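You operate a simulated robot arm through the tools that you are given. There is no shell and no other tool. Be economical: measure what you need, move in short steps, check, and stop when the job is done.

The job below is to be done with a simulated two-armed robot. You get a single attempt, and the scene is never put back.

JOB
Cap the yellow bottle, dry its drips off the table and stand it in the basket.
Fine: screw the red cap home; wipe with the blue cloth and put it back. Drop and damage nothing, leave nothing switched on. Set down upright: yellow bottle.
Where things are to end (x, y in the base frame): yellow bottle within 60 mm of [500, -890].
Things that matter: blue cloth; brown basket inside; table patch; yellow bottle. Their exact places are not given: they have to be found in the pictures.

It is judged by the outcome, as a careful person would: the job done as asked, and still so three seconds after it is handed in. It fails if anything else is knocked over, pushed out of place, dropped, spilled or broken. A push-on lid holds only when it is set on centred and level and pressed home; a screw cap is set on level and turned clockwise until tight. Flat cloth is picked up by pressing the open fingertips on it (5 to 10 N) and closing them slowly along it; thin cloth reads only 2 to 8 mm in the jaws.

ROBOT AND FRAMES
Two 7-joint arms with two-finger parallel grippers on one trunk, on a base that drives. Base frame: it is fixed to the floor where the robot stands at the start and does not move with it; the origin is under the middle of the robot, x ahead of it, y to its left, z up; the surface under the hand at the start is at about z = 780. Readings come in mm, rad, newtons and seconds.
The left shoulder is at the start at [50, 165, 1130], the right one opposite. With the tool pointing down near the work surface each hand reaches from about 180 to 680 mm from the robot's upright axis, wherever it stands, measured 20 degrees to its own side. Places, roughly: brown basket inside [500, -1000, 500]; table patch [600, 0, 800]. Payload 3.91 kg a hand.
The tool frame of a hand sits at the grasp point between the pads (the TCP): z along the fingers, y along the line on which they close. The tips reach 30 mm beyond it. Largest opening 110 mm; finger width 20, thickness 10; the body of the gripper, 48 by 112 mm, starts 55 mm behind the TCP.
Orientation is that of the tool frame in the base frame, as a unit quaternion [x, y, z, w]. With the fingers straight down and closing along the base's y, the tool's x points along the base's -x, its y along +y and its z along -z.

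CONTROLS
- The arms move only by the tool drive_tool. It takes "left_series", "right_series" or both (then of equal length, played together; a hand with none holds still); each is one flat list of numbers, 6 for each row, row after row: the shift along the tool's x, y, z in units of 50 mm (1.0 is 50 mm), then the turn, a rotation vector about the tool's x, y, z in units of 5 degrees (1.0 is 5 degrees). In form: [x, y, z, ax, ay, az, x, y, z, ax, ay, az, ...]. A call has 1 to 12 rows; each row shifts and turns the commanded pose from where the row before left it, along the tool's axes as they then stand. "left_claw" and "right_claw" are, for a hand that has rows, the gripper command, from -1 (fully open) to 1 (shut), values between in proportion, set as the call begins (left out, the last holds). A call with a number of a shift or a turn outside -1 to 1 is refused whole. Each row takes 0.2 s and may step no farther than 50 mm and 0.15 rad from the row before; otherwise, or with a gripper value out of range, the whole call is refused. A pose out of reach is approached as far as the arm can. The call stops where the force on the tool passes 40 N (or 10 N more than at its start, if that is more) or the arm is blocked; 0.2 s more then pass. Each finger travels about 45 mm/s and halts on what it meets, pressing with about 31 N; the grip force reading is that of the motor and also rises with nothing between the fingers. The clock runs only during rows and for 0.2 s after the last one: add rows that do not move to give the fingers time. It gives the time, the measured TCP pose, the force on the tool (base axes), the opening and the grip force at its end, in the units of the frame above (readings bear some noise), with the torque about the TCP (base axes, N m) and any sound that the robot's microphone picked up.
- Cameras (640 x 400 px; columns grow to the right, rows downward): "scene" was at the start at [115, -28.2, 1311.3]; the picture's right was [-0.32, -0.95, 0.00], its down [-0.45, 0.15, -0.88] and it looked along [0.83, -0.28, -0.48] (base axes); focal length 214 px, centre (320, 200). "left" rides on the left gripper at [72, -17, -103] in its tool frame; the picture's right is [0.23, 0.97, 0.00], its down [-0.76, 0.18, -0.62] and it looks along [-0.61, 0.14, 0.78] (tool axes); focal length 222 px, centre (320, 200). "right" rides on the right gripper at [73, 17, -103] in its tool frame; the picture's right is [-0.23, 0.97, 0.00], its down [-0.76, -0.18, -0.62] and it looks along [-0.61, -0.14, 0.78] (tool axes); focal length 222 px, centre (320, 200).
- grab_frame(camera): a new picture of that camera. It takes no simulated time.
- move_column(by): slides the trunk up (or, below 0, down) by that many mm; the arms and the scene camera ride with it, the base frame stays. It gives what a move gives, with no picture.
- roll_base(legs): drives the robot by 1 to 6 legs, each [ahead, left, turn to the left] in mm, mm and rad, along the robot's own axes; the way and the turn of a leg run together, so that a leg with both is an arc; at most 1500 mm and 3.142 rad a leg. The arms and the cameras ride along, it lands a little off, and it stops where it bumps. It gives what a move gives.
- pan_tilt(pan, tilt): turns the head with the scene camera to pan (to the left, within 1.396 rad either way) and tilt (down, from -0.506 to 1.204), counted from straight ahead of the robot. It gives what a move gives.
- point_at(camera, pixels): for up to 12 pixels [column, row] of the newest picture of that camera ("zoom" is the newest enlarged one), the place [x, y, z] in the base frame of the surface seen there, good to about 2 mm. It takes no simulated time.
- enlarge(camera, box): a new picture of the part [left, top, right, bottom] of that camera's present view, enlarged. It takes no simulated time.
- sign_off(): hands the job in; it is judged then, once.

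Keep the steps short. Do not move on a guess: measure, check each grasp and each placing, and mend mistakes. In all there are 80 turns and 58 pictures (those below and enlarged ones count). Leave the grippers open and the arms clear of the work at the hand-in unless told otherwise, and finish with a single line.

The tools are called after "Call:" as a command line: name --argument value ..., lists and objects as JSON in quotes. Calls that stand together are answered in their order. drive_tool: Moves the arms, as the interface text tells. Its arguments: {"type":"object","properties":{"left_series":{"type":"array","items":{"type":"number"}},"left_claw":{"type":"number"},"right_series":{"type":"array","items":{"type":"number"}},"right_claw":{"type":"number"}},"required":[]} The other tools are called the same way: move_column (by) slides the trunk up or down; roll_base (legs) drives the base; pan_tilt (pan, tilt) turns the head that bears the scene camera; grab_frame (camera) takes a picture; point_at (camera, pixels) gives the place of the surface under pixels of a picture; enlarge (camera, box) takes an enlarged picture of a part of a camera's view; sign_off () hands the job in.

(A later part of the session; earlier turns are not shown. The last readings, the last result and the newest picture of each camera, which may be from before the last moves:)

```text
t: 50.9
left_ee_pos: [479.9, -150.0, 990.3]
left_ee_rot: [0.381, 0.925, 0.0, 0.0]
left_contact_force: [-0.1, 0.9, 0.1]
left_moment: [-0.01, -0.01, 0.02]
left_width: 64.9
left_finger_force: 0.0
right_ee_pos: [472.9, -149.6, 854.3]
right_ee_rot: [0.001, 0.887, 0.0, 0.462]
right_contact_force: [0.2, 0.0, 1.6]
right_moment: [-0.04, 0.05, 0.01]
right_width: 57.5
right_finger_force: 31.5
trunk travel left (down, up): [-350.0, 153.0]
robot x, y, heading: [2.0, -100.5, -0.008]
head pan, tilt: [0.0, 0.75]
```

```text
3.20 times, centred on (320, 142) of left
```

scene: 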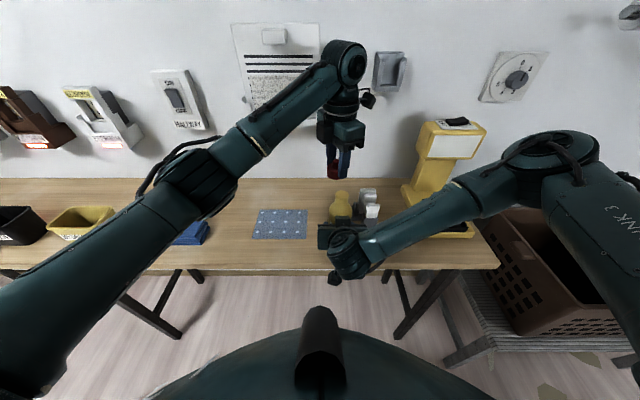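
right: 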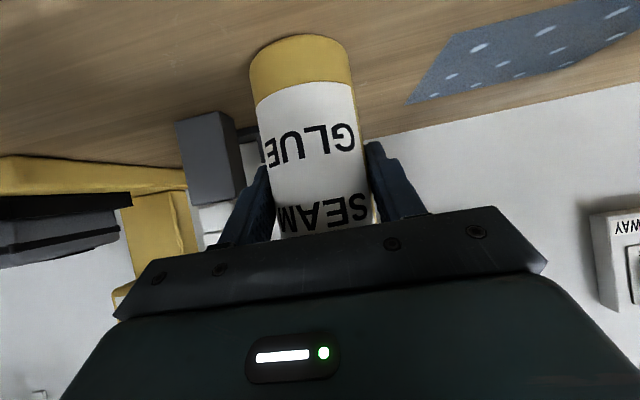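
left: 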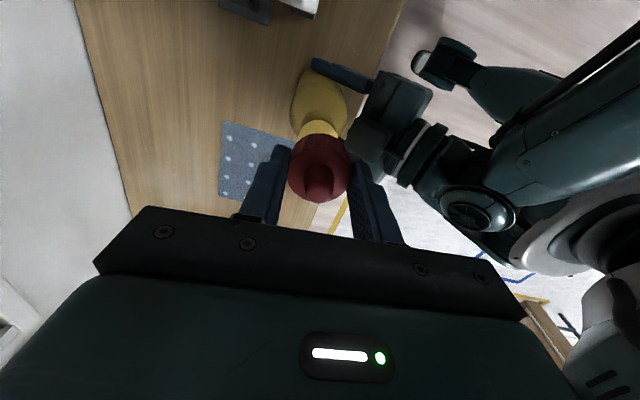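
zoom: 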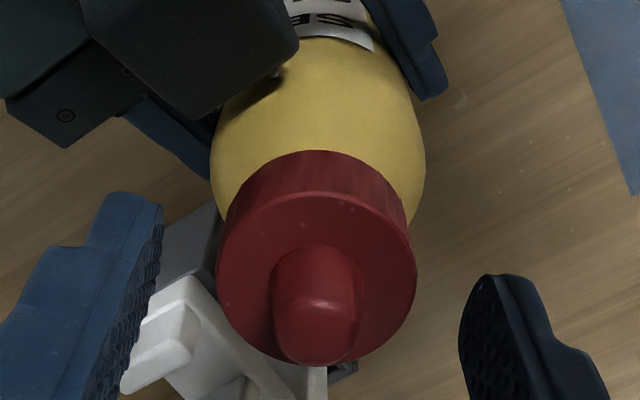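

Cap sits level. I measure its top to see how far it still has to go, and close the jaws again.

Call:
point_at --camera "zoom" --pixels '[[320, 215], [250, 260], [390, 260], [318, 320], [315, 170], [315, 140]]'

Call:
drive_tool --left_series '[0, 0, 0, 0, 0, 0, 0, 0, 0, 0, 0, 0, 0, 0, 0, 0, 0, 0, 0, 0, 0, 0, 0, 0]' --left_claw 1

Call:
drive_tool --left_series '[0, 0, 0.001, 0, 0, 1, 0, 0, 0.001, 0, 0, 1, 0, 0, 0.001, 0, 0, 1, 0, 0, 0.001, 0, 0, 1, 0, 0, 0.001, 0, 0, 1, 0, 0, 0.001, 0, 0, 1, 0, 0, 0.001, 0, 0, 1, 0, 0, 0.001, 0, 0, 1]'

```text
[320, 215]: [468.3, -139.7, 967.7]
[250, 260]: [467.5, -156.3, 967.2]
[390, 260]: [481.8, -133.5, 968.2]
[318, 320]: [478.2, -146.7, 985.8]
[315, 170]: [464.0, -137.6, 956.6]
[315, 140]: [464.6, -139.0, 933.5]
```

```text
t: 51.9
left_ee_pos: [479.6, -149.0, 990.5]
left_ee_rot: [0.383, 0.924, -0.001, 0.0]
left_contact_force: [-1.5, -1.9, 0.0]
left_moment: [-0.09, 0.11, 0.02]
left_width: 39.6
left_finger_force: 30.9
right_ee_pos: [473.2, -148.5, 855.8]
right_ee_rot: [-0.001, 0.887, 0.0, 0.463]
right_contact_force: [2.1, 1.2, 0.8]
right_moment: [-0.25, 0.25, 0.0]
right_width: 57.5
right_finger_force: 31.2
trunk travel left (down, up): [-350.0, 153.0]
robot x, y, heading: [-0.6, -95.0, -0.0]
head pan, tilt: [0.0, 0.75]
```

```text
t: 53.6
left_ee_pos: [481.2, -148.4, 989.1]
left_ee_rot: [0.676, 0.737, -0.001, 0.0]
left_contact_force: [1.7, -3.6, 1.2]
left_moment: [-0.11, -0.06, -0.01]
left_width: 39.4
left_finger_force: 31.0
right_ee_pos: [472.4, -149.0, 854.3]
right_ee_rot: [0.001, 0.887, 0.0, 0.462]
right_contact_force: [-0.3, 3.5, 0.8]
right_moment: [-0.33, -0.18, 0.0]
right_width: 57.3
right_finger_force: 30.4
trunk travel left (down, up): [-350.0, 153.0]
robot x, y, heading: [-3.1, -100.3, -0.005]
head pan, tilt: [0.0, 0.75]
```

Cap top is now at z≈967.5, nearly down on the mouth. I keep turning, watching the torque about z.

Call:
drive_tool --left_series '[0, 0, 0.002, 0, 0, 1, 0, 0, 0.002, 0, 0, 1, 0, 0, 0.002, 0, 0, 1, 0, 0, 0.002, 0, 0, 1, 0, 0, 0.002, 0, 0, 1, 0, 0, 0.002, 0, 0, 1, 0, 0, 0.002, 0, 0, 1, 0, 0, 0.002, 0, 0, 1, 0, 0, 0.002, 0, 0, 1, 0, 0, 0.002, 0, 0, 1]'

Call:
drive_tool --left_series '[0, 0, 0.002, 0, 0, 1, 0, 0, 0.002, 0, 0, 1, 0, 0, 0.002, 0, 0, 1, 0, 0, 0.002, 0, 0, 1, 0, 0, 0.002, 0, 0, 1, 0, 0, 0.002, 0, 0, 1]'

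```text
t: 55.9
left_ee_pos: [478.8, -148.7, 989.2]
left_ee_rot: [0.924, 0.382, 0.0, 0.0]
left_contact_force: [6.2, -3.5, 3.0]
left_moment: [-0.02, -0.38, -0.02]
left_width: 39.4
left_finger_force: 30.8
right_ee_pos: [472.8, -149.5, 855.2]
right_ee_rot: [0.0, 0.887, 0.0, 0.461]
right_contact_force: [-6.1, 2.9, 2.9]
right_moment: [-0.39, -0.41, 0.06]
right_width: 57.5
right_finger_force: 30.6
trunk travel left (down, up): [-350.0, 153.0]
robot x, y, heading: [-0.2, -98.0, 0.003]
head pan, tilt: [0.0, 0.75]
```

```text
t: 57.2
left_ee_pos: [479.5, -148.6, 987.7]
left_ee_rot: [0.991, 0.13, 0.0, 0.0]
left_contact_force: [5.4, -3.2, 3.2]
left_moment: [-0.03, -0.2, 0.02]
left_width: 39.9
left_finger_force: 31.0
right_ee_pos: [472.0, -148.7, 854.4]
right_ee_rot: [0.0, 0.887, 0.0, 0.461]
right_contact_force: [-6.8, 3.9, -0.3]
right_moment: [-0.37, -0.14, 0.03]
right_width: 57.5
right_finger_force: 30.6
trunk travel left (down, up): [-350.0, 153.0]
robot x, y, heading: [-1.0, -102.0, -0.002]
head pan, tilt: [0.0, 0.75]
```

Still turning freely (440° total). I continue 60° more.

Call:
drive_tool --left_series '[0, 0, 0.001, 0, 0, 1, 0, 0, 0.001, 0, 0, 1, 0, 0, 0.001, 0, 0, 1, 0, 0, 0.001, 0, 0, 1, 0, 0, 0.001, 0, 0, 1, 0, 0, 0.001, 0, 0, 1]'

Call:
drive_tool --left_series '[0, 0, 0.001, 0, 0, 1, 0, 0, 0.001, 0, 0, 1, 0, 0, 0.001, 0, 0, 1, 0, 0, 0.001, 0, 0, 1, 0, 0, 0.001, 0, 0, 1, 0, 0, 0.001, 0, 0, 1]'

Call:
enlarge --camera "left" --box '[220, 80, 420, 205]'

```text
t: 58.6
left_ee_pos: [479.8, -149.6, 988.1]
left_ee_rot: [0.991, -0.131, 0.002, 0.001]
left_contact_force: [1.9, -3.4, 8.3]
left_moment: [0.07, -0.07, -0.02]
left_width: 39.4
left_finger_force: 30.4
right_ee_pos: [472.5, -149.8, 854.1]
right_ee_rot: [0.001, 0.887, -0.001, 0.462]
right_contact_force: [-3.9, 4.1, -0.3]
right_moment: [-0.34, 0.12, -0.01]
right_width: 57.1
right_finger_force: 30.5
trunk travel left (down, up): [-350.0, 153.0]
robot x, y, heading: [1.2, -98.1, 0.006]
head pan, tilt: [0.0, 0.75]
```

```text
t: 60.0
left_ee_pos: [477.5, -149.1, 985.8]
left_ee_rot: [0.923, -0.384, 0.001, 0.0]
left_contact_force: [2.9, -6.6, 9.1]
left_moment: [-0.22, -0.1, 0.02]
left_width: 39.1
left_finger_force: 30.8
right_ee_pos: [472.5, -148.5, 854.4]
right_ee_rot: [0.001, 0.887, 0.0, 0.462]
right_contact_force: [-2.5, 7.1, -0.8]
right_moment: [-0.76, 0.08, 0.06]
right_width: 57.4
right_finger_force: 31.1
trunk travel left (down, up): [-350.0, 153.0]
robot x, y, heading: [-2.5, -98.2, 0.003]
head pan, tilt: [0.0, 0.75]
```

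```text
3.20 times, centred on (320, 142) of left
```

zoom: 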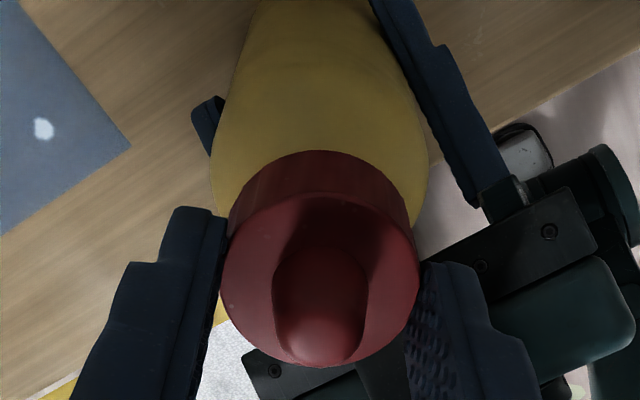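

I check the cap's height now against the earlier 967.5.

Call:
point_at --camera "zoom" --pixels '[[255, 270], [385, 270], [260, 300], [320, 200], [320, 350]]'

```text
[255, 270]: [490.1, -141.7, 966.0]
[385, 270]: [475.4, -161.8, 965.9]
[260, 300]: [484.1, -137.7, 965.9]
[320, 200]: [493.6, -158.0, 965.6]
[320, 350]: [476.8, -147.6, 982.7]
```

It dropped 1.7 mm over the last 180° (pitch ≈3.5 mm), so the thread is running and not yet home. I re-grip again: open, back 180°, close.

Call:
drive_tool --left_series '[0, 0, 0, 0, 0, 0, 0, 0, 0, 0, 0, 0, 0, 0, 0, 0, 0, 0]' --left_claw -0.18

Call:
drive_tool --left_series '[0, 0, 0, 0, 0, -1, 0, 0, 0, 0, 0, -1, 0, 0, 0, 0, 0, -1, 0, 0, 0, 0, 0, -1, 0, 0, 0, 0, 0, -1, 0, 0, 0, 0, 0, -1, 0, 0, 0, 0, 0, -1, 0, 0, 0, 0, 0, -1, 0, 0, 0, 0, 0, -1, 0, 0, 0, 0, 0, -1, 0, 0, 0, 0, 0, -1, 0, 0, 0, 0, 0, -1]'

Call:
drive_tool --left_series '[0, 0, 0, 0, 0, -1, 0, 0, 0, 0, 0, -1, 0, 0, 0, 0, 0, -1, 0, 0, 0, 0, 0, -1, 0, 0, 0, 0, 0, -1, 0, 0, 0, 0, 0, -1, 0, 0, 0, 0, 0, -1, 0, 0, 0, 0, 0, -1, 0, 0, 0, 0, 0, -1, 0, 0, 0, 0, 0, -1, 0, 0, 0, 0, 0, -1, 0, 0, 0, 0, 0, -1]'

Call:
drive_tool --left_series '[0, 0, 0, 0, 0, -1, 0, 0, 0, 0, 0, -1, 0, 0, 0, 0, 0, -1, 0, 0, 0, 0, 0, -1, 0, 0, 0, 0, 0, -1, 0, 0, 0, 0, 0, -1, 0, 0, 0, 0, 0, -1, 0, 0, 0, 0, 0, -1, 0, 0, 0, 0, 0, -1, 0, 0, 0, 0, 0, -1, 0, 0, 0, 0, 0, -1, 0, 0, 0, 0, 0, -1]'

Call:
drive_tool --left_series '[0, 0, 0, 0, 0, 0, 0, 0, 0, 0, 0, 0, 0, 0, 0, 0, 0, 0, 0, 0, 0, 0, 0, 0]' --left_claw 1

Call:
drive_tool --left_series '[0, 0, 0.001, 0, 0, 1, 0, 0, 0.001, 0, 0, 1, 0, 0, 0.001, 0, 0, 1, 0, 0, 0.001, 0, 0, 1, 0, 0, 0.001, 0, 0, 1, 0, 0, 0.001, 0, 0, 1, 0, 0, 0.001, 0, 0, 1, 0, 0, 0.001, 0, 0, 1]'

```text
t: 60.9
left_ee_pos: [479.8, -149.4, 986.9]
left_ee_rot: [0.924, -0.382, 0.0, 0.0]
left_contact_force: [-0.1, 0.4, 0.2]
left_moment: [0.0, -0.04, -0.02]
left_width: 64.8
left_finger_force: 0.1
right_ee_pos: [473.2, -149.5, 855.7]
right_ee_rot: [0.001, 0.886, -0.001, 0.463]
right_contact_force: [1.8, -0.6, 0.9]
right_moment: [-0.03, 0.03, 0.02]
right_width: 57.2
right_finger_force: 30.9
trunk travel left (down, up): [-350.0, 153.0]
robot x, y, heading: [-2.4, -99.1, -0.005]
head pan, tilt: [0.0, 0.75]
```

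```text
t: 63.5
left_ee_pos: [480.8, -149.0, 986.2]
left_ee_rot: [0.991, 0.131, 0.001, 0.0]
left_contact_force: [-0.1, -0.4, 0.4]
left_moment: [0.0, 0.05, 0.04]
left_width: 64.8
left_finger_force: 0.0
right_ee_pos: [473.4, -149.3, 855.2]
right_ee_rot: [0.002, 0.887, -0.001, 0.463]
right_contact_force: [1.3, -0.2, 1.9]
right_moment: [-0.07, 0.05, 0.02]
right_width: 57.5
right_finger_force: 31.0
trunk travel left (down, up): [-350.0, 153.0]
robot x, y, heading: [0.8, -97.5, -0.001]
head pan, tilt: [0.0, 0.75]
```

```text
t: 66.0
left_ee_pos: [479.3, -148.7, 986.7]
left_ee_rot: [0.792, 0.61, 0.001, -0.001]
left_contact_force: [-0.2, -0.3, -0.2]
left_moment: [0.01, 0.0, -0.01]
left_width: 64.7
left_finger_force: 0.1
right_ee_pos: [472.7, -148.6, 854.6]
right_ee_rot: [0.001, 0.887, 0.0, 0.462]
right_contact_force: [1.5, 0.3, 1.6]
right_moment: [0.0, 0.03, 0.03]
right_width: 57.6
right_finger_force: 31.2
trunk travel left (down, up): [-350.0, 153.0]
robot x, y, heading: [-1.6, -101.6, 0.005]
head pan, tilt: [0.0, 0.75]
```

```text
t: 68.7
left_ee_pos: [482.2, -148.4, 985.9]
left_ee_rot: [0.381, 0.925, 0.0, 0.0]
left_contact_force: [-0.1, 0.3, 0.5]
left_moment: [0.02, 0.03, -0.01]
left_width: 65.0
left_finger_force: 0.0
right_ee_pos: [471.2, -149.7, 854.1]
right_ee_rot: [0.001, 0.887, 0.0, 0.462]
right_contact_force: [1.6, 0.6, 1.8]
right_moment: [-0.02, 0.04, 0.01]
right_width: 57.1
right_finger_force: 30.4
trunk travel left (down, up): [-350.0, 153.0]
robot x, y, heading: [-3.2, -97.3, -0.002]
head pan, tilt: [0.0, 0.75]
```

```text
t: 69.7
left_ee_pos: [479.6, -149.6, 986.4]
left_ee_rot: [0.383, 0.924, -0.001, -0.001]
left_contact_force: [-2.0, -3.1, -0.2]
left_moment: [-0.07, 0.06, 0.02]
left_width: 39.5
left_finger_force: 30.8
right_ee_pos: [472.4, -149.4, 855.1]
right_ee_rot: [0.0, 0.887, 0.0, 0.461]
right_contact_force: [2.3, 1.9, 1.1]
right_moment: [-0.26, 0.27, -0.01]
right_width: 57.6
right_finger_force: 31.0
trunk travel left (down, up): [-350.0, 153.0]
robot x, y, heading: [-1.4, -97.8, 0.004]
head pan, tilt: [0.0, 0.75]
```

```text
t: 71.5
left_ee_pos: [479.7, -149.2, 985.4]
left_ee_rot: [0.676, 0.737, 0.0, -0.001]
left_contact_force: [-5.9, -5.2, 1.3]
left_moment: [-0.14, 0.23, 0.68]
left_width: 40.1
left_finger_force: 30.9
right_ee_pos: [472.9, -149.9, 854.5]
right_ee_rot: [0.0, 0.887, 0.0, 0.462]
right_contact_force: [5.4, 5.6, -0.5]
right_moment: [-0.28, 0.52, -0.59]
right_width: 56.1
right_finger_force: 30.6
trunk travel left (down, up): [-350.0, 153.0]
robot x, y, heading: [2.0, -99.8, -0.003]
head pan, tilt: [0.0, 0.75]
```

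Now torque about z reads 0.68 N m: it is tightening. I turn 10° more to see whether it is firm.

Call:
drive_tool --left_series '[0, 0, 0, 0, 0, 1, 0, 0, 0, 0, 0, 1]'

Call:
enlarge --camera "left" --box '[220, 80, 420, 205]'

Call:
point_at --camera "zoom" --pixels '[[255, 270], [385, 270], [320, 200]]'

```text
t: 72.0
left_ee_pos: [480.2, -148.6, 986.4]
left_ee_rot: [0.737, 0.676, 0.0, 0.0]
left_contact_force: [-8.4, -4.7, 2.6]
left_moment: [-0.14, 0.31, 0.83]
left_width: 39.5
left_finger_force: 31.2
right_ee_pos: [472.7, -148.7, 854.9]
right_ee_rot: [0.001, 0.887, 0.0, 0.462]
right_contact_force: [8.5, 5.1, 0.2]
right_moment: [-0.27, 0.82, -0.79]
right_width: 55.9
right_finger_force: 31.3
trunk travel left (down, up): [-350.0, 153.0]
robot x, y, heading: [-0.8, -100.6, 0.002]
head pan, tilt: [0.0, 0.75]
```

```text
3.20 times, centred on (320, 142) of left
```

zoom: 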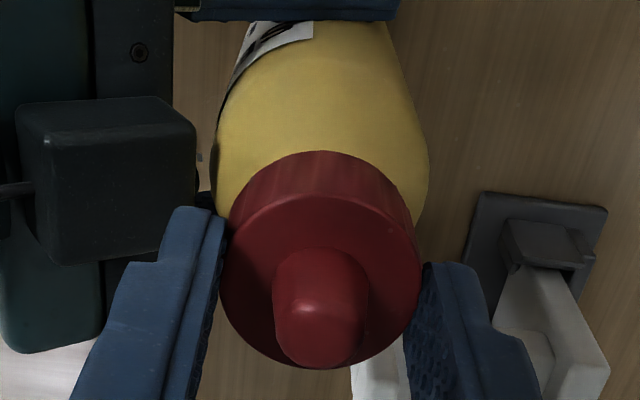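

```text
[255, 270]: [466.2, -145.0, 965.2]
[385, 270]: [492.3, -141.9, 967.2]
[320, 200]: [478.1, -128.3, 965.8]
```

Torque 0.83 N m and the cap no longer descends (≈966). One more 5° confirms the stop.

Call:
drive_tool --left_series '[0, 0, 0, 0, 0, 1, 0, 0, 0, 0, 0, 1]'

```text
t: 72.7
left_ee_pos: [480.3, -148.2, 985.7]
left_ee_rot: [0.793, 0.609, 0.0, 0.0]
left_contact_force: [-4.1, -0.5, 1.1]
left_moment: [-0.05, 0.17, 0.84]
left_width: 39.1
left_finger_force: 30.9
right_ee_pos: [472.5, -148.4, 854.3]
right_ee_rot: [0.0, 0.887, -0.001, 0.461]
right_contact_force: [5.7, 1.8, -0.7]
right_moment: [0.03, 0.37, -0.78]
right_width: 55.9
right_finger_force: 30.9
trunk travel left (down, up): [-350.0, 153.0]
robot x, y, heading: [-4.2, -101.2, 0.003]
head pan, tilt: [0.0, 0.75]
```

Torque has levelled at 0.84 N m: the cap is home. I open the left hand and rise clear, turning 15° back, then open and withdraw the right hand.

Call:
drive_tool --left_series '[0, 0, 0, 0, 0, 0, 0, 0, 0, 0, 0, 0, 0, 0, 0, 0, 0, 0, 0, 0, -0.5, 0, 0, 0, 0, 0, -0.9, 0, 0, -1, 0, 0, -0.9, 0, 0, -1, 0, 0, 0, 0, 0, -1]' --left_claw -0.27

Call:
drive_tool --right_series '[0, 0, 0, 0, 0, 0, 0, 0, 0, 0, 0, 0, 0, 0, 0, 0, 0, 0, 0, 0, -0.4, 0, 0, 0, 0, 0, -0.6, 0, 0, 0, 0, 0, -0.6, 0, 0, 0, 0, 0, -0.6, 0, 0, 0, 0, 0, -0.6, 0, 0, 0]' --right_claw -0.36

Call:
grab_frame --camera "scene"

Call:
grab_frame --camera "right"

```text
t: 74.2
left_ee_pos: [479.5, -151.1, 1101.1]
left_ee_rot: [0.706, 0.708, 0.0, 0.0]
left_contact_force: [-0.8, 0.0, 0.5]
left_moment: [0.0, 0.0, 0.01]
left_width: 69.7
left_finger_force: 0.1
right_ee_pos: [472.6, -149.8, 854.5]
right_ee_rot: [0.0, 0.887, -0.001, 0.462]
right_contact_force: [-1.5, -1.2, 0.2]
right_moment: [0.02, -0.05, -0.01]
right_width: 56.0
right_finger_force: 30.8
trunk travel left (down, up): [-350.0, 153.0]
robot x, y, heading: [-1.0, -97.0, -0.004]
head pan, tilt: [0.0, 0.75]
```

```text
t: 76.0
left_ee_pos: [479.6, -150.3, 1102.1]
left_ee_rot: [0.707, 0.708, 0.0, 0.0]
left_contact_force: [-0.1, 0.7, -0.3]
left_moment: [-0.02, 0.0, -0.02]
left_width: 69.9
left_finger_force: 0.1
right_ee_pos: [357.4, -148.9, 935.6]
right_ee_rot: [0.001, 0.887, 0.0, 0.462]
right_contact_force: [-0.4, -0.4, -0.8]
right_moment: [0.03, -0.03, 0.0]
right_width: 74.8
right_finger_force: 0.0
trunk travel left (down, up): [-350.0, 153.0]
robot x, y, heading: [-0.2, -96.5, 0.004]
head pan, tilt: [0.0, 0.75]
```

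```text
34 pictures are left
```

scene: 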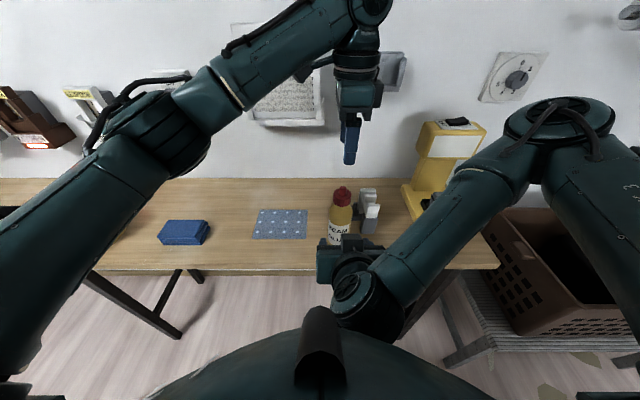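

```text
33 pictures are left
```

right: 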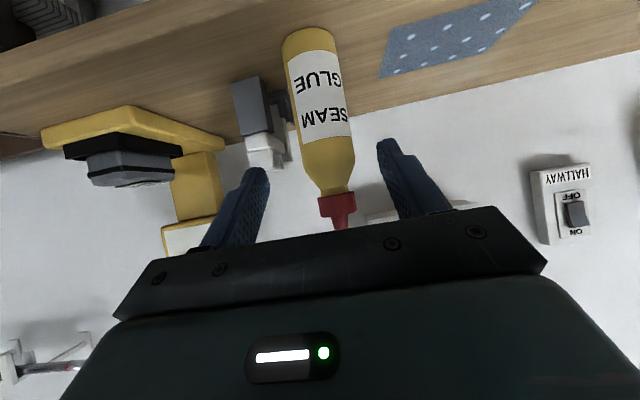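

The bottle stands upright with the cap on. Now the left hand moves over the cloth at (498,292), jaws closing along x.

Call:
drive_tool --left_series '[0.882, 0.036, 0, 0, 0, 0, 0.882, 0.036, 0, 0, 0, 0, 0.882, 0.036, 0, 0, 0, 0, 0.882, 0.036, 0, 0, 0, 0, 0.882, 0.036, 0, 0, 0, 0, 0.882, 0.036, 0, 0, 0, 0, 0.882, 0.036, 0, 0, 0, 0, 0.882, 0.036, 0, 0, 0, 0, 0.882, 0.036, 0, 0, 0, 0, 0.882, 0.036, 0, 0, 0, 0, 0, 0, 0.9, 0, 0, 0, 0, 0, 0.9, 0, 0, 0]' --left_claw -0.64

Call:
drive_tool --left_series '[0, 0, 0.9, 0, 0, 0, 0, 0, 0.9, 0, 0, 0]'

Call:
grab_frame --camera "left"

```text
t: 78.7
left_ee_pos: [497.6, 292.4, 1011.6]
left_ee_rot: [0.707, 0.708, -0.001, 0.0]
left_contact_force: [-0.3, -0.2, -0.4]
left_moment: [0.01, -0.03, -0.02]
left_width: 90.3
left_finger_force: 0.0
right_ee_pos: [357.3, -148.6, 934.2]
right_ee_rot: [0.001, 0.887, -0.001, 0.462]
right_contact_force: [0.6, 0.1, 1.4]
right_moment: [0.01, 0.0, -0.01]
right_width: 74.8
right_finger_force: 0.1
trunk travel left (down, up): [-350.0, 153.0]
robot x, y, heading: [-1.3, -94.8, -0.001]
head pan, tilt: [0.0, 0.75]
```

```text
t: 79.2
left_ee_pos: [499.2, 290.2, 921.0]
left_ee_rot: [0.707, 0.707, 0.0, 0.0]
left_contact_force: [0.3, 0.4, -1.4]
left_moment: [0.05, 0.03, -0.01]
left_width: 90.2
left_finger_force: 0.1
right_ee_pos: [357.7, -148.2, 935.3]
right_ee_rot: [0.001, 0.887, -0.001, 0.461]
right_contact_force: [-0.9, 0.6, 0.0]
right_moment: [-0.03, 0.02, -0.03]
right_width: 74.8
right_finger_force: 0.0
trunk travel left (down, up): [-350.0, 153.0]
robot x, y, heading: [1.3, -99.6, -0.0]
head pan, tilt: [0.0, 0.75]
```

```text
32 pictures are left
```

left: 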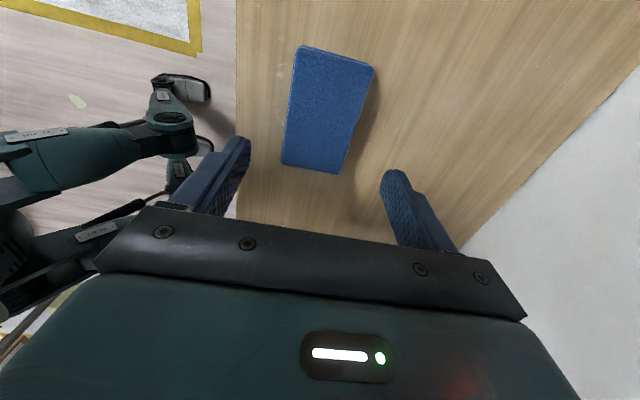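

I measure the cloth corners from here.

Call:
point_at --camera "left" --pixels '[[302, 50], [370, 70], [340, 170], [285, 161], [325, 110], [289, 100], [355, 125], [375, 70]]'

```text
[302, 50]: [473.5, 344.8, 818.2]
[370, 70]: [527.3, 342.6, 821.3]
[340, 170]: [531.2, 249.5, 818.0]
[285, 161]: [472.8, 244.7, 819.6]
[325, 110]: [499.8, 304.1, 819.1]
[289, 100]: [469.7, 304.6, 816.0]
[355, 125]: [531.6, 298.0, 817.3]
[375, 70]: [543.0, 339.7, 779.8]
```

Cloth top spans x 470–531, y 244–345. I descend so that the tips are at z≈789 and close slowly across it.

Call:
drive_tool --left_series '[0.03, 0.03, 0.6, 0, 0, 0, 0, 0, 0.6, 0, 0, 0, 0, 0, 0.5, 0, 0, 0, 0, 0, 0.34, 0, 0, 0]'

Call:
drive_tool --left_series '[0, 0, 0, 0, 0, 0, 0, 0, 0, 0, 0, 0, 0, 0, 0, 0, 0, 0, 0, 0, 0, 0, 0, 0, 0, 0, 0, 0, 0, 0]' --left_claw 1

Call:
grab_frame --camera "left"

```text
t: 80.2
left_ee_pos: [498.9, 293.2, 819.8]
left_ee_rot: [0.707, 0.708, 0.0, 0.0]
left_contact_force: [-0.5, 0.0, -0.2]
left_moment: [0.02, 0.04, 0.0]
left_width: 90.2
left_finger_force: 0.2
right_ee_pos: [357.3, -148.6, 935.1]
right_ee_rot: [0.001, 0.887, -0.001, 0.462]
right_contact_force: [0.8, -0.3, 0.3]
right_moment: [-0.01, 0.02, 0.02]
right_width: 75.0
right_finger_force: 0.1
trunk travel left (down, up): [-350.0, 153.0]
robot x, y, heading: [-2.7, -100.8, -0.002]
head pan, tilt: [0.0, 0.75]
```

```text
t: 81.5
left_ee_pos: [497.6, 293.1, 819.2]
left_ee_rot: [0.706, 0.708, 0.0, 0.001]
left_contact_force: [-0.6, -0.3, 0.4]
left_moment: [-0.01, -0.02, -0.02]
left_width: 67.1
left_finger_force: 31.3
right_ee_pos: [357.8, -149.0, 935.2]
right_ee_rot: [0.001, 0.887, -0.001, 0.461]
right_contact_force: [0.4, -0.2, 0.0]
right_moment: [0.0, 0.01, 0.02]
right_width: 74.9
right_finger_force: 0.0
trunk travel left (down, up): [-350.0, 153.0]
robot x, y, heading: [-1.3, -96.5, 0.003]
head pan, tilt: [0.0, 0.75]
```

```text
31 pictures are left
```

left: 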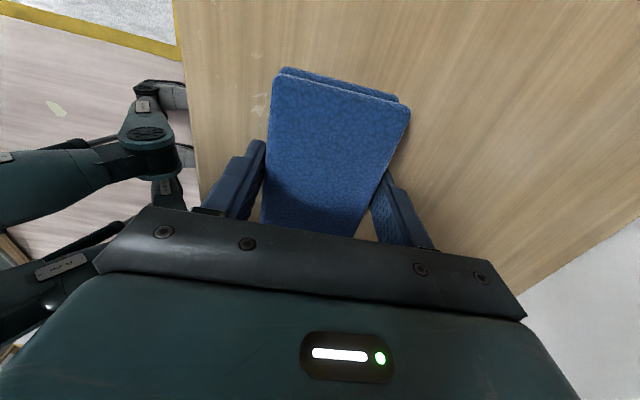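

Cloth gripped at 67 mm, 31 N (its TCP home pose is (498.5,293,819.5)). I lift it 50 mm and carry it to the patch's left front corner at (515,70), then lower to just above the table.

Call:
drive_tool --left_series '[0, 0, -0.5, 0, 0, 0, 0, 0, -0.5, 0, 0, 0, -0.74, 0.055, 0, 0, 0, 0, -0.74, 0.055, 0, 0, 0, 0, -0.74, 0.055, 0, 0, 0, 0, -0.74, 0.055, 0, 0, 0, 0, -0.75, 0.055, 0, 0, 0, 0, -0.75, 0.055, 0, 0, 0, 0, 0, 0, 0.5, 0, 0, 0, 0, 0, 0.4, 0, 0, 0, 0, 0, 0, 0, 0, 0]'

Call:
enlarge --camera "scene" --box '[140, 130, 400, 290]'

```text
t: 83.8
left_ee_pos: [517.1, 70.1, 822.4]
left_ee_rot: [0.706, 0.708, 0.0, -0.001]
left_contact_force: [0.6, -1.1, -0.1]
left_moment: [0.02, 0.02, 0.01]
left_width: 67.3
left_finger_force: 31.6
right_ee_pos: [358.3, -148.0, 934.9]
right_ee_rot: [0.0, 0.887, 0.0, 0.462]
right_contact_force: [0.0, 0.2, -0.9]
right_moment: [0.0, -0.01, 0.01]
right_width: 74.8
right_finger_force: 0.1
trunk travel left (down, up): [-350.0, 153.0]
robot x, y, heading: [1.9, -95.0, -0.001]
head pan, tilt: [0.0, 0.75]
```

```text
2.46 times, centred on (270, 210) of scene
```

zoom: 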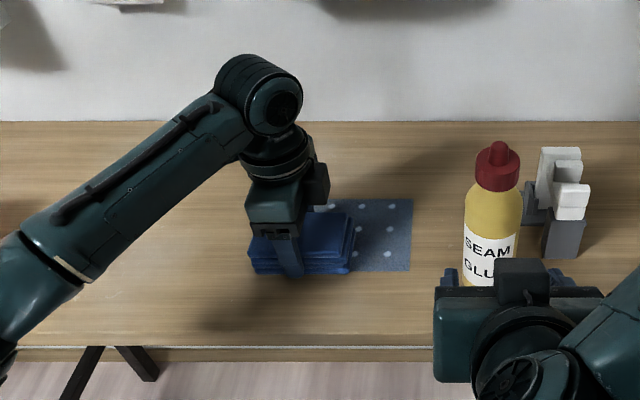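

I press down gently in 1 mm rows until I read a few newtons.

Call:
drive_tool --left_series '[0, 0, 0.03, 0, 0, 0, 0, 0, 0.02, 0, 0, 0, 0, 0, 0, 0, 0, 0]'

```text
t: 84.7
left_ee_pos: [517.1, 71.0, 820.5]
left_ee_rot: [0.706, 0.708, 0.0, 0.0]
left_contact_force: [0.2, -0.2, 0.3]
left_moment: [0.03, 0.0, -0.02]
left_width: 67.1
left_finger_force: 31.7
right_ee_pos: [359.1, -148.3, 934.9]
right_ee_rot: [0.001, 0.887, -0.001, 0.462]
right_contact_force: [0.7, 0.1, -0.4]
right_moment: [-0.02, -0.01, -0.01]
right_width: 74.8
right_finger_force: 0.1
trunk travel left (down, up): [-350.0, 153.0]
robot x, y, heading: [-3.3, -97.9, 0.001]
head pan, tilt: [0.0, 0.75]
```

Call:
drive_tool --left_series '[0, 0, 0.02, 0, 0, 0, 0, 0, 0.02, 0, 0, 0, 0, 0, 0, 0, 0, 0]'

```text
t: 85.5
left_ee_pos: [516.0, 71.0, 819.4]
left_ee_rot: [0.707, 0.708, 0.0, 0.0]
left_contact_force: [-1.4, 1.1, -0.1]
left_moment: [0.01, -0.03, 0.01]
left_width: 67.3
left_finger_force: 31.2
right_ee_pos: [358.3, -148.8, 935.3]
right_ee_rot: [0.0, 0.887, 0.0, 0.461]
right_contact_force: [0.2, -1.2, 0.1]
right_moment: [-0.02, -0.02, 0.0]
right_width: 74.8
right_finger_force: 0.0
trunk travel left (down, up): [-350.0, 153.0]
robot x, y, heading: [1.9, -99.4, 0.003]
head pan, tilt: [0.0, 0.75]
```

Still no contact; a little lower.

Call:
drive_tool --left_series '[0, 0, 0.02, 0, 0, 0, 0, 0, 0.02, 0, 0, 0, 0, 0, 0, 0, 0, 0]'

```text
t: 86.2
left_ee_pos: [516.6, 70.4, 819.1]
left_ee_rot: [0.706, 0.708, 0.001, 0.002]
left_contact_force: [1.4, 0.0, 13.3]
left_moment: [0.08, 0.34, 0.01]
left_width: 67.2
left_finger_force: 31.4
right_ee_pos: [357.6, -148.9, 936.0]
right_ee_rot: [0.001, 0.886, 0.0, 0.463]
right_contact_force: [-0.2, 0.3, -0.5]
right_moment: [0.0, -0.04, 0.02]
right_width: 75.1
right_finger_force: 0.1
trunk travel left (down, up): [-350.0, 153.0]
robot x, y, heading: [1.1, -98.3, 0.004]
head pan, tilt: [0.0, 0.75]
```

13 N of pressing; I ease 0.3 mm and wipe a serpentine: stroke to y −30, step x +33, stroke back.

Call:
drive_tool --left_series '[-0.4, 0, -0.006, 0, 0, 0, -0.4, 0, 0, 0, 0, 0, -0.4, 0, 0, 0, 0, 0, -0.4, 0, 0, 0, 0, 0, -0.4, 0, 0, 0, 0, 0, 0, 0.33, 0, 0, 0, 0, 0, 0.33, 0, 0, 0, 0, 0.4, 0, 0, 0, 0, 0, 0.4, 0, 0, 0, 0, 0, 0.4, 0, 0, 0, 0, 0, 0.4, 0, 0, 0, 0, 0, 0.4, 0, 0, 0, 0, 0]'

Call:
enlarge --camera "scene" --box '[140, 130, 400, 290]'

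```text
t: 88.8
left_ee_pos: [549.9, 69.9, 819.0]
left_ee_rot: [0.706, 0.708, 0.0, 0.002]
left_contact_force: [-0.2, -6.8, 14.5]
left_moment: [-0.72, -0.07, 0.09]
left_width: 67.4
left_finger_force: 31.3
right_ee_pos: [356.7, -149.1, 935.2]
right_ee_rot: [0.0, 0.887, 0.001, 0.463]
right_contact_force: [0.2, -0.2, 0.1]
right_moment: [0.0, 0.01, -0.02]
right_width: 74.9
right_finger_force: 0.1
trunk travel left (down, up): [-350.0, 153.0]
robot x, y, heading: [1.6, -94.0, 0.001]
head pan, tilt: [0.0, 0.75]
```

```text
2.46 times, centred on (270, 210) of scene
```

zoom: 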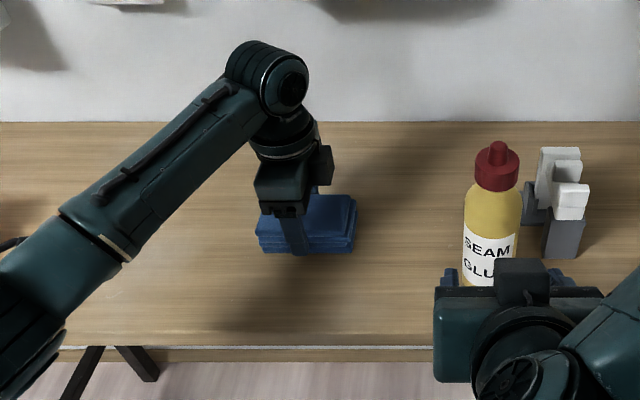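

The patch seems gone already; I do the last lane at x≈582 to cover its back edge, then lift.

Call:
drive_tool --left_series '[0, 0.33, 0, 0, 0, 0, 0, 0.33, 0, 0, 0, 0, -0.4, 0, 0, 0, 0, 0, -0.4, 0, 0, 0, 0, 0, -0.4, 0, 0, 0, 0, 0, -0.4, 0, 0, 0, 0, 0, -0.4, 0, 0, 0, 0, 0]'

Call:
drive_tool --left_series '[0, 0, -0.5, 0, 0, 0, 0, 0, -0.5, 0, 0, 0, 0, 0, -0.6, 0, 0, 0]'

Call:
enlarge --camera "scene" --box '[140, 130, 400, 290]'

Call:
grab_frame --camera "left"

```text
t: 90.5
left_ee_pos: [581.1, -27.9, 818.7]
left_ee_rot: [0.707, 0.708, 0.0, 0.001]
left_contact_force: [0.5, 7.3, 16.8]
left_moment: [0.64, -0.02, -0.03]
left_width: 67.2
left_finger_force: 31.0
right_ee_pos: [356.1, -147.7, 935.6]
right_ee_rot: [0.0, 0.887, 0.0, 0.462]
right_contact_force: [0.5, 0.3, -0.1]
right_moment: [-0.02, 0.01, 0.01]
right_width: 75.0
right_finger_force: 0.0
trunk travel left (down, up): [-350.0, 153.0]
robot x, y, heading: [-1.5, -96.5, 0.001]
head pan, tilt: [0.0, 0.75]
```

```text
t: 91.2
left_ee_pos: [583.1, -28.0, 894.8]
left_ee_rot: [0.707, 0.707, 0.0, -0.001]
left_contact_force: [0.5, 0.6, -0.5]
left_moment: [-0.02, -0.01, 0.02]
left_width: 66.9
left_finger_force: 31.0
right_ee_pos: [357.5, -149.2, 934.7]
right_ee_rot: [0.001, 0.887, 0.0, 0.462]
right_contact_force: [0.1, 0.5, -0.9]
right_moment: [0.0, 0.04, -0.01]
right_width: 74.7
right_finger_force: 0.0
trunk travel left (down, up): [-350.0, 153.0]
robot x, y, heading: [-1.5, -99.1, -0.003]
head pan, tilt: [0.0, 0.75]
```

```text
2.46 times, centred on (270, 210) of scene
```

zoom: 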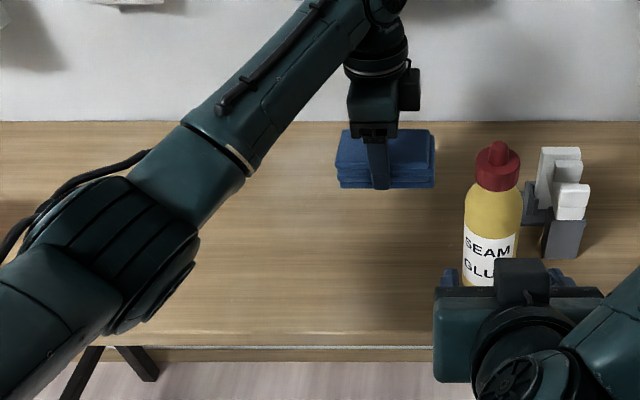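

```text
27 pictures are left
```

left: 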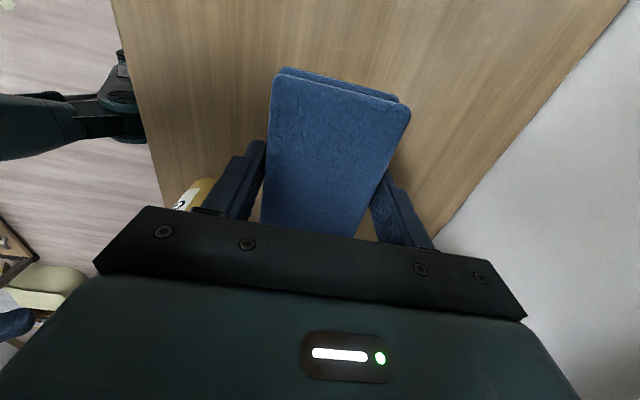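

The table is clean and dry. I carry the cloth back by the reverse displacement and lower it to its old height.

Call:
drive_tool --left_series '[0.8075, -0.20625, 0, 0, 0, 0, 0.8075, -0.20625, 0, 0, 0, 0, 0.8075, -0.20625, 0, 0, 0, 0, 0.8075, -0.20625, 0, 0, 0, 0, 0.8075, -0.20625, 0, 0, 0, 0, 0.8075, -0.20625, 0, 0, 0, 0, 0.8075, -0.20625, 0, 0, 0, 0, 0.8075, -0.20625, 0, 0, 0, 0, 0, 0, 0.5, 0, 0, 0, 0, 0, 0.5, 0, 0, 0, 0, 0, 0.4, 0, 0, 0, 0, 0, 0.15, 0, 0, 0]'

Call:
drive_tool --left_series '[0, 0, 0.02, 0, 0, 0, 0, 0, 0.02, 0, 0, 0, 0, 0, 0, 0, 0, 0]'

```text
t: 93.8
left_ee_pos: [499.0, 294.4, 818.2]
left_ee_rot: [0.707, 0.707, 0.0, 0.0]
left_contact_force: [0.2, 0.2, -0.1]
left_moment: [0.01, -0.01, 0.0]
left_width: 67.1
left_finger_force: 31.0
right_ee_pos: [355.7, -148.5, 934.9]
right_ee_rot: [0.001, 0.887, -0.001, 0.462]
right_contact_force: [0.5, 0.6, -0.4]
right_moment: [-0.03, -0.01, 0.0]
right_width: 74.9
right_finger_force: 0.1
trunk travel left (down, up): [-350.0, 153.0]
robot x, y, heading: [-2.6, -99.4, -0.002]
head pan, tilt: [0.0, 0.75]
```

```text
t: 94.7
left_ee_pos: [499.6, 293.2, 817.9]
left_ee_rot: [0.706, 0.708, -0.001, 0.0]
left_contact_force: [-1.3, -0.1, 4.9]
left_moment: [0.17, -0.03, -0.01]
left_width: 67.5
left_finger_force: 30.5
right_ee_pos: [357.5, -148.7, 935.0]
right_ee_rot: [0.001, 0.887, 0.0, 0.463]
right_contact_force: [0.0, -0.1, 0.6]
right_moment: [0.0, 0.0, 0.01]
right_width: 74.9
right_finger_force: 0.0
trunk travel left (down, up): [-350.0, 153.0]
robot x, y, heading: [0.9, -97.3, 0.002]
head pan, tilt: [0.0, 0.75]
```

5 N contact: the cloth is down. I open the left hand and rise, and raise the right hand off the bottle and turn it to point straight down.

Call:
drive_tool --left_series '[0, 0, 0, 0, 0, 0, 0, 0, 0, 0, 0, 0, 0, 0, 0, 0, 0, 0, 0, 0, -0.4, 0, 0, 0, 0, 0, -0.9, 0, 0, 0, 0, 0, -0.9, 0, 0, 0, 0, 0, -0.9, 0, 0, 0, 0, 0, -0.9, 0, 0, 0, 0, 0, -0.9, 0, 0, 0]' --left_claw -0.64 --right_series '[0, 0, 0, 0, 0, 0, 0, 0, 0, 0, 0, 0, -0.78, 0, -0.128, 0, 0, 0, -0.78, 0, -0.128, 0, 0, 0, -0.78, 0, -0.128, 0, 0, 0, -0.78, 0, -0.128, 0, 0, 0, -0.78, 0, -0.128, 0, 0, 0, -0.78, 0, -0.128, 0, 0, 0, 0, 0, 0, 0, 0, 0]'

Call:
drive_tool --right_series '[0, 0, 0, 0, 1, 0, 0, 0, 0, 0, 1, 0, 0, 0, 0, 0, 1, 0, 0, 0, 0, 0, 1, 0, 0, 0, 0, 0, 1, 0, 0, 0, 0, 0, 1, 0, 0, 0, 0, 0, 1, 0, 0, 0, 0, 0, 1, 0, 0, 0, 0, 0, 1, 0, 0, 0, 0, 0, 1, 0, 0, 0, 0, 0, 1, 0]'

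Call:
grab_frame --camera "scene"

Call:
grab_frame --camera "right"

```text
t: 96.7
left_ee_pos: [497.4, 294.3, 1064.6]
left_ee_rot: [0.707, 0.707, -0.001, -0.001]
left_contact_force: [-0.4, -0.2, 0.8]
left_moment: [-0.02, -0.01, 0.0]
left_width: 90.1
left_finger_force: 0.0
right_ee_pos: [460.7, -148.4, 1150.8]
right_ee_rot: [0.0, 0.887, 0.0, 0.461]
right_contact_force: [0.1, -0.6, -0.8]
right_moment: [-0.03, 0.01, -0.02]
right_width: 74.5
right_finger_force: 0.0
trunk travel left (down, up): [-350.0, 153.0]
robot x, y, heading: [0.7, -97.8, 0.005]
head pan, tilt: [0.0, 0.75]
```

```text
t: 99.0
left_ee_pos: [498.2, 293.8, 1064.0]
left_ee_rot: [0.706, 0.708, 0.0, -0.001]
left_contact_force: [0.3, -0.6, 0.0]
left_moment: [-0.03, 0.0, 0.01]
left_width: 90.7
left_finger_force: 0.1
right_ee_pos: [459.9, -149.3, 1150.2]
right_ee_rot: [0.001, 1.0, 0.0, -0.001]
right_contact_force: [0.3, -1.0, 0.0]
right_moment: [0.02, 0.02, -0.03]
right_width: 74.9
right_finger_force: 0.0
trunk travel left (down, up): [-350.0, 153.0]
robot x, y, heading: [4.7, -99.0, -0.0]
head pan, tilt: [0.0, 0.75]
```

```text
26 pictures are left
```

scene: 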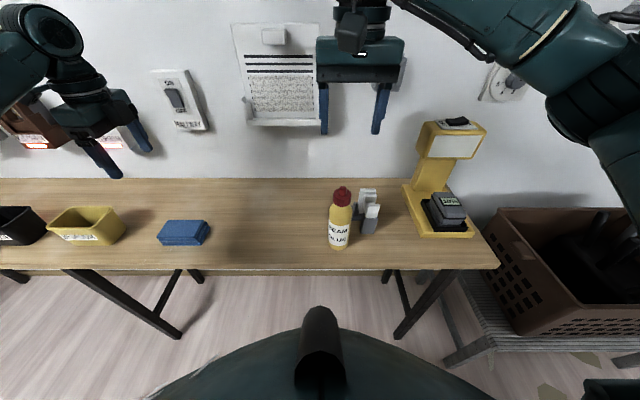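

```text
25 pictures are left
```

right: 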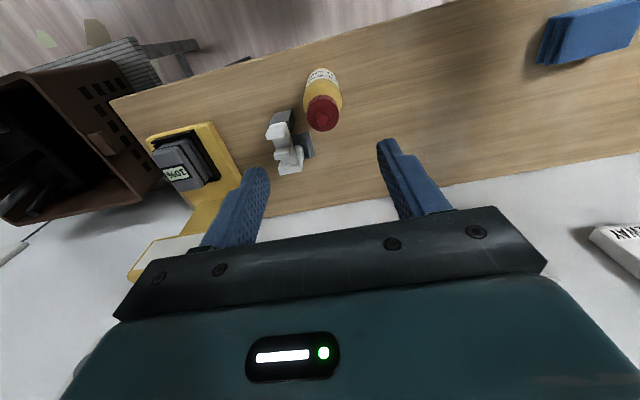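

Cloth is back in place, table is dry. I measure the cap in the right picture to place the right hand over it, and look into the basket region enlarged.

Call:
point_at --camera "right" --pixels '[[323, 118], [308, 112], [338, 110], [323, 128], [322, 97], [310, 122], [336, 122], [323, 112]]'

Call:
enlarge --camera "scene" --box '[440, 180, 640, 360]'

```text
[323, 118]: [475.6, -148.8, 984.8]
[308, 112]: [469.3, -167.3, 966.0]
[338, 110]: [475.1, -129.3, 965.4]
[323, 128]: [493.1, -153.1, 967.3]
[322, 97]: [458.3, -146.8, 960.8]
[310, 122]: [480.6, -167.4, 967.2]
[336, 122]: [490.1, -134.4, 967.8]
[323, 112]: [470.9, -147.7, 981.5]
```

```text
2.22 times, centred on (540, 270) of scene
```

zoom: 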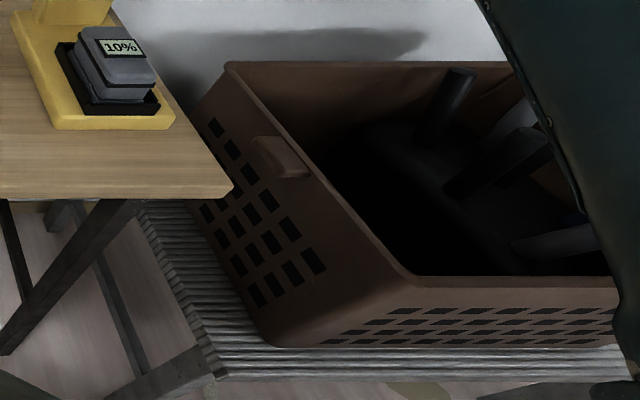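

The near-left part of the basket at the target looks empty; I'll verify from above. First the right hand goes straight down over the cap (478,-149) to TCP z 953 and grips the cap rim.

Call:
drive_tool --right_series '[-0.36, 0, 0.5, 0, 0, 0, 0, 0, 0.8, 0, 0, 0, 0, 0, 0.8, 0, 0, 0, 0, 0, 0.8, 0, 0, 0, 0, 0, 0.6, 0, 0, 0, 0, 0, 0.44, 0, 0, 0]'

Call:
grab_frame --camera "right"

```text
t: 100.5
left_ee_pos: [498.1, 293.7, 1063.5]
left_ee_rot: [0.706, 0.708, -0.001, 0.0]
left_contact_force: [-0.4, 0.3, 0.2]
left_moment: [-0.03, 0.03, 0.01]
left_width: 90.1
left_finger_force: 0.0
right_ee_pos: [477.7, -148.8, 952.5]
right_ee_rot: [0.0, 1.0, 0.001, 0.0]
right_contact_force: [-0.5, -0.2, 0.1]
right_moment: [0.02, -0.02, 0.0]
right_width: 74.8
right_finger_force: 0.1
trunk travel left (down, up): [-350.0, 153.0]
robot x, y, heading: [-0.9, -103.1, 0.001]
head pan, tilt: [0.0, 0.75]
```

```text
23 pictures are left
```

right: 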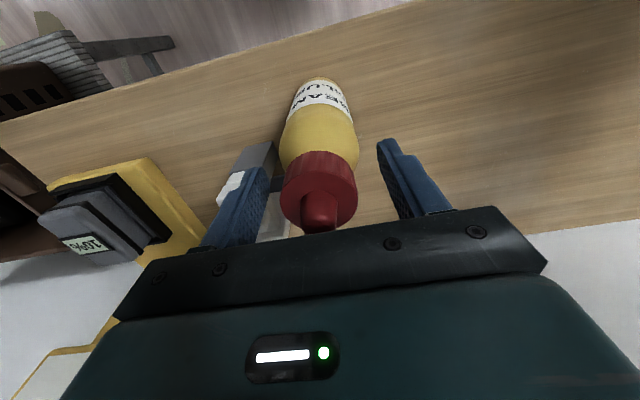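

I close on the cap rim and lift 40 mm as a test.

Call:
drive_tool --right_series '[0, 0, 0, 0, 0, 0, 0, 0, 0, 0, 0, 0, 0, 0, 0, 0, 0, 0, 0, 0, 0, 0, 0, 0, 0, 0, 0, 0, 0, 0]' --right_claw 1

Call:
drive_tool --right_series '[0, 0, -0.2, 0, 0, 0, 0, 0, -0.3, 0, 0, 0, 0, 0, -0.3, 0, 0, 0, 0, 0, 0, 0, 0, 0, 0, 0, 0, 0, 0, 0]'

Call:
enlarge --camera "scene" --box '[260, 100, 440, 260]'

```text
t: 101.7
left_ee_pos: [497.5, 293.7, 1064.1]
left_ee_rot: [0.707, 0.708, -0.001, 0.0]
left_contact_force: [0.0, -0.8, -0.5]
left_moment: [0.01, 0.02, 0.02]
left_width: 90.1
left_finger_force: 0.0
right_ee_pos: [477.7, -148.7, 952.3]
right_ee_rot: [0.0, 1.0, 0.0, 0.0]
right_contact_force: [-0.7, -0.2, 0.1]
right_moment: [0.02, 0.02, -0.01]
right_width: 55.9
right_finger_force: 30.5
trunk travel left (down, up): [-350.0, 153.0]
robot x, y, heading: [-0.5, -99.5, 0.006]
head pan, tilt: [0.0, 0.75]
```

```text
t: 102.8
left_ee_pos: [497.8, 293.5, 1063.5]
left_ee_rot: [0.706, 0.708, 0.0, 0.0]
left_contact_force: [-0.6, -0.5, -0.3]
left_moment: [0.02, 0.01, -0.01]
left_width: 90.2
left_finger_force: 0.1
right_ee_pos: [476.3, -150.3, 991.5]
right_ee_rot: [0.001, 1.0, 0.0, 0.0]
right_contact_force: [-0.2, 0.0, -3.1]
right_moment: [0.0, -0.01, 0.01]
right_width: 55.7
right_finger_force: 31.1
trunk travel left (down, up): [-350.0, 153.0]
robot x, y, heading: [-1.6, -98.6, 0.003]
head pan, tilt: [0.0, 0.75]
```

```text
2.50 times, centred on (350, 180) of scene
```

zoom: 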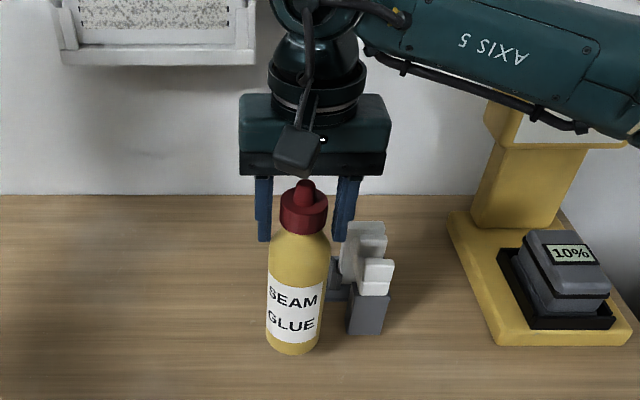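

Width stopped at 56 mm (shoulder, not cap rim), yet weight reads 3.1 N. I check whether and how the bottle is held.

Call:
point_at --camera "zoom" --pixels '[[292, 347], [304, 186], [303, 205], [272, 275], [326, 275], [295, 260], [264, 235], [343, 235]]'

Call:
grab_frame --camera "right"

```text
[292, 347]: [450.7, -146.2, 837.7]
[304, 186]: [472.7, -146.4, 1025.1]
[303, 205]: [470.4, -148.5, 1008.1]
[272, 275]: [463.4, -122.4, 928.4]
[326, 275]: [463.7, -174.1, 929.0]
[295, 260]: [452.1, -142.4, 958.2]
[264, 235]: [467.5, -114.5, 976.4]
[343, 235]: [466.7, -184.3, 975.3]
```

```text
21 pictures are left
```

right: 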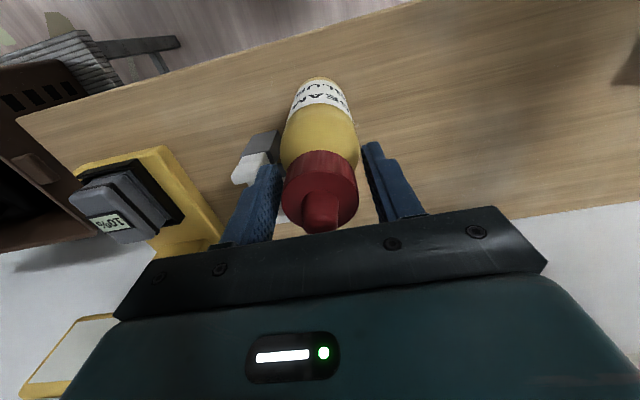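

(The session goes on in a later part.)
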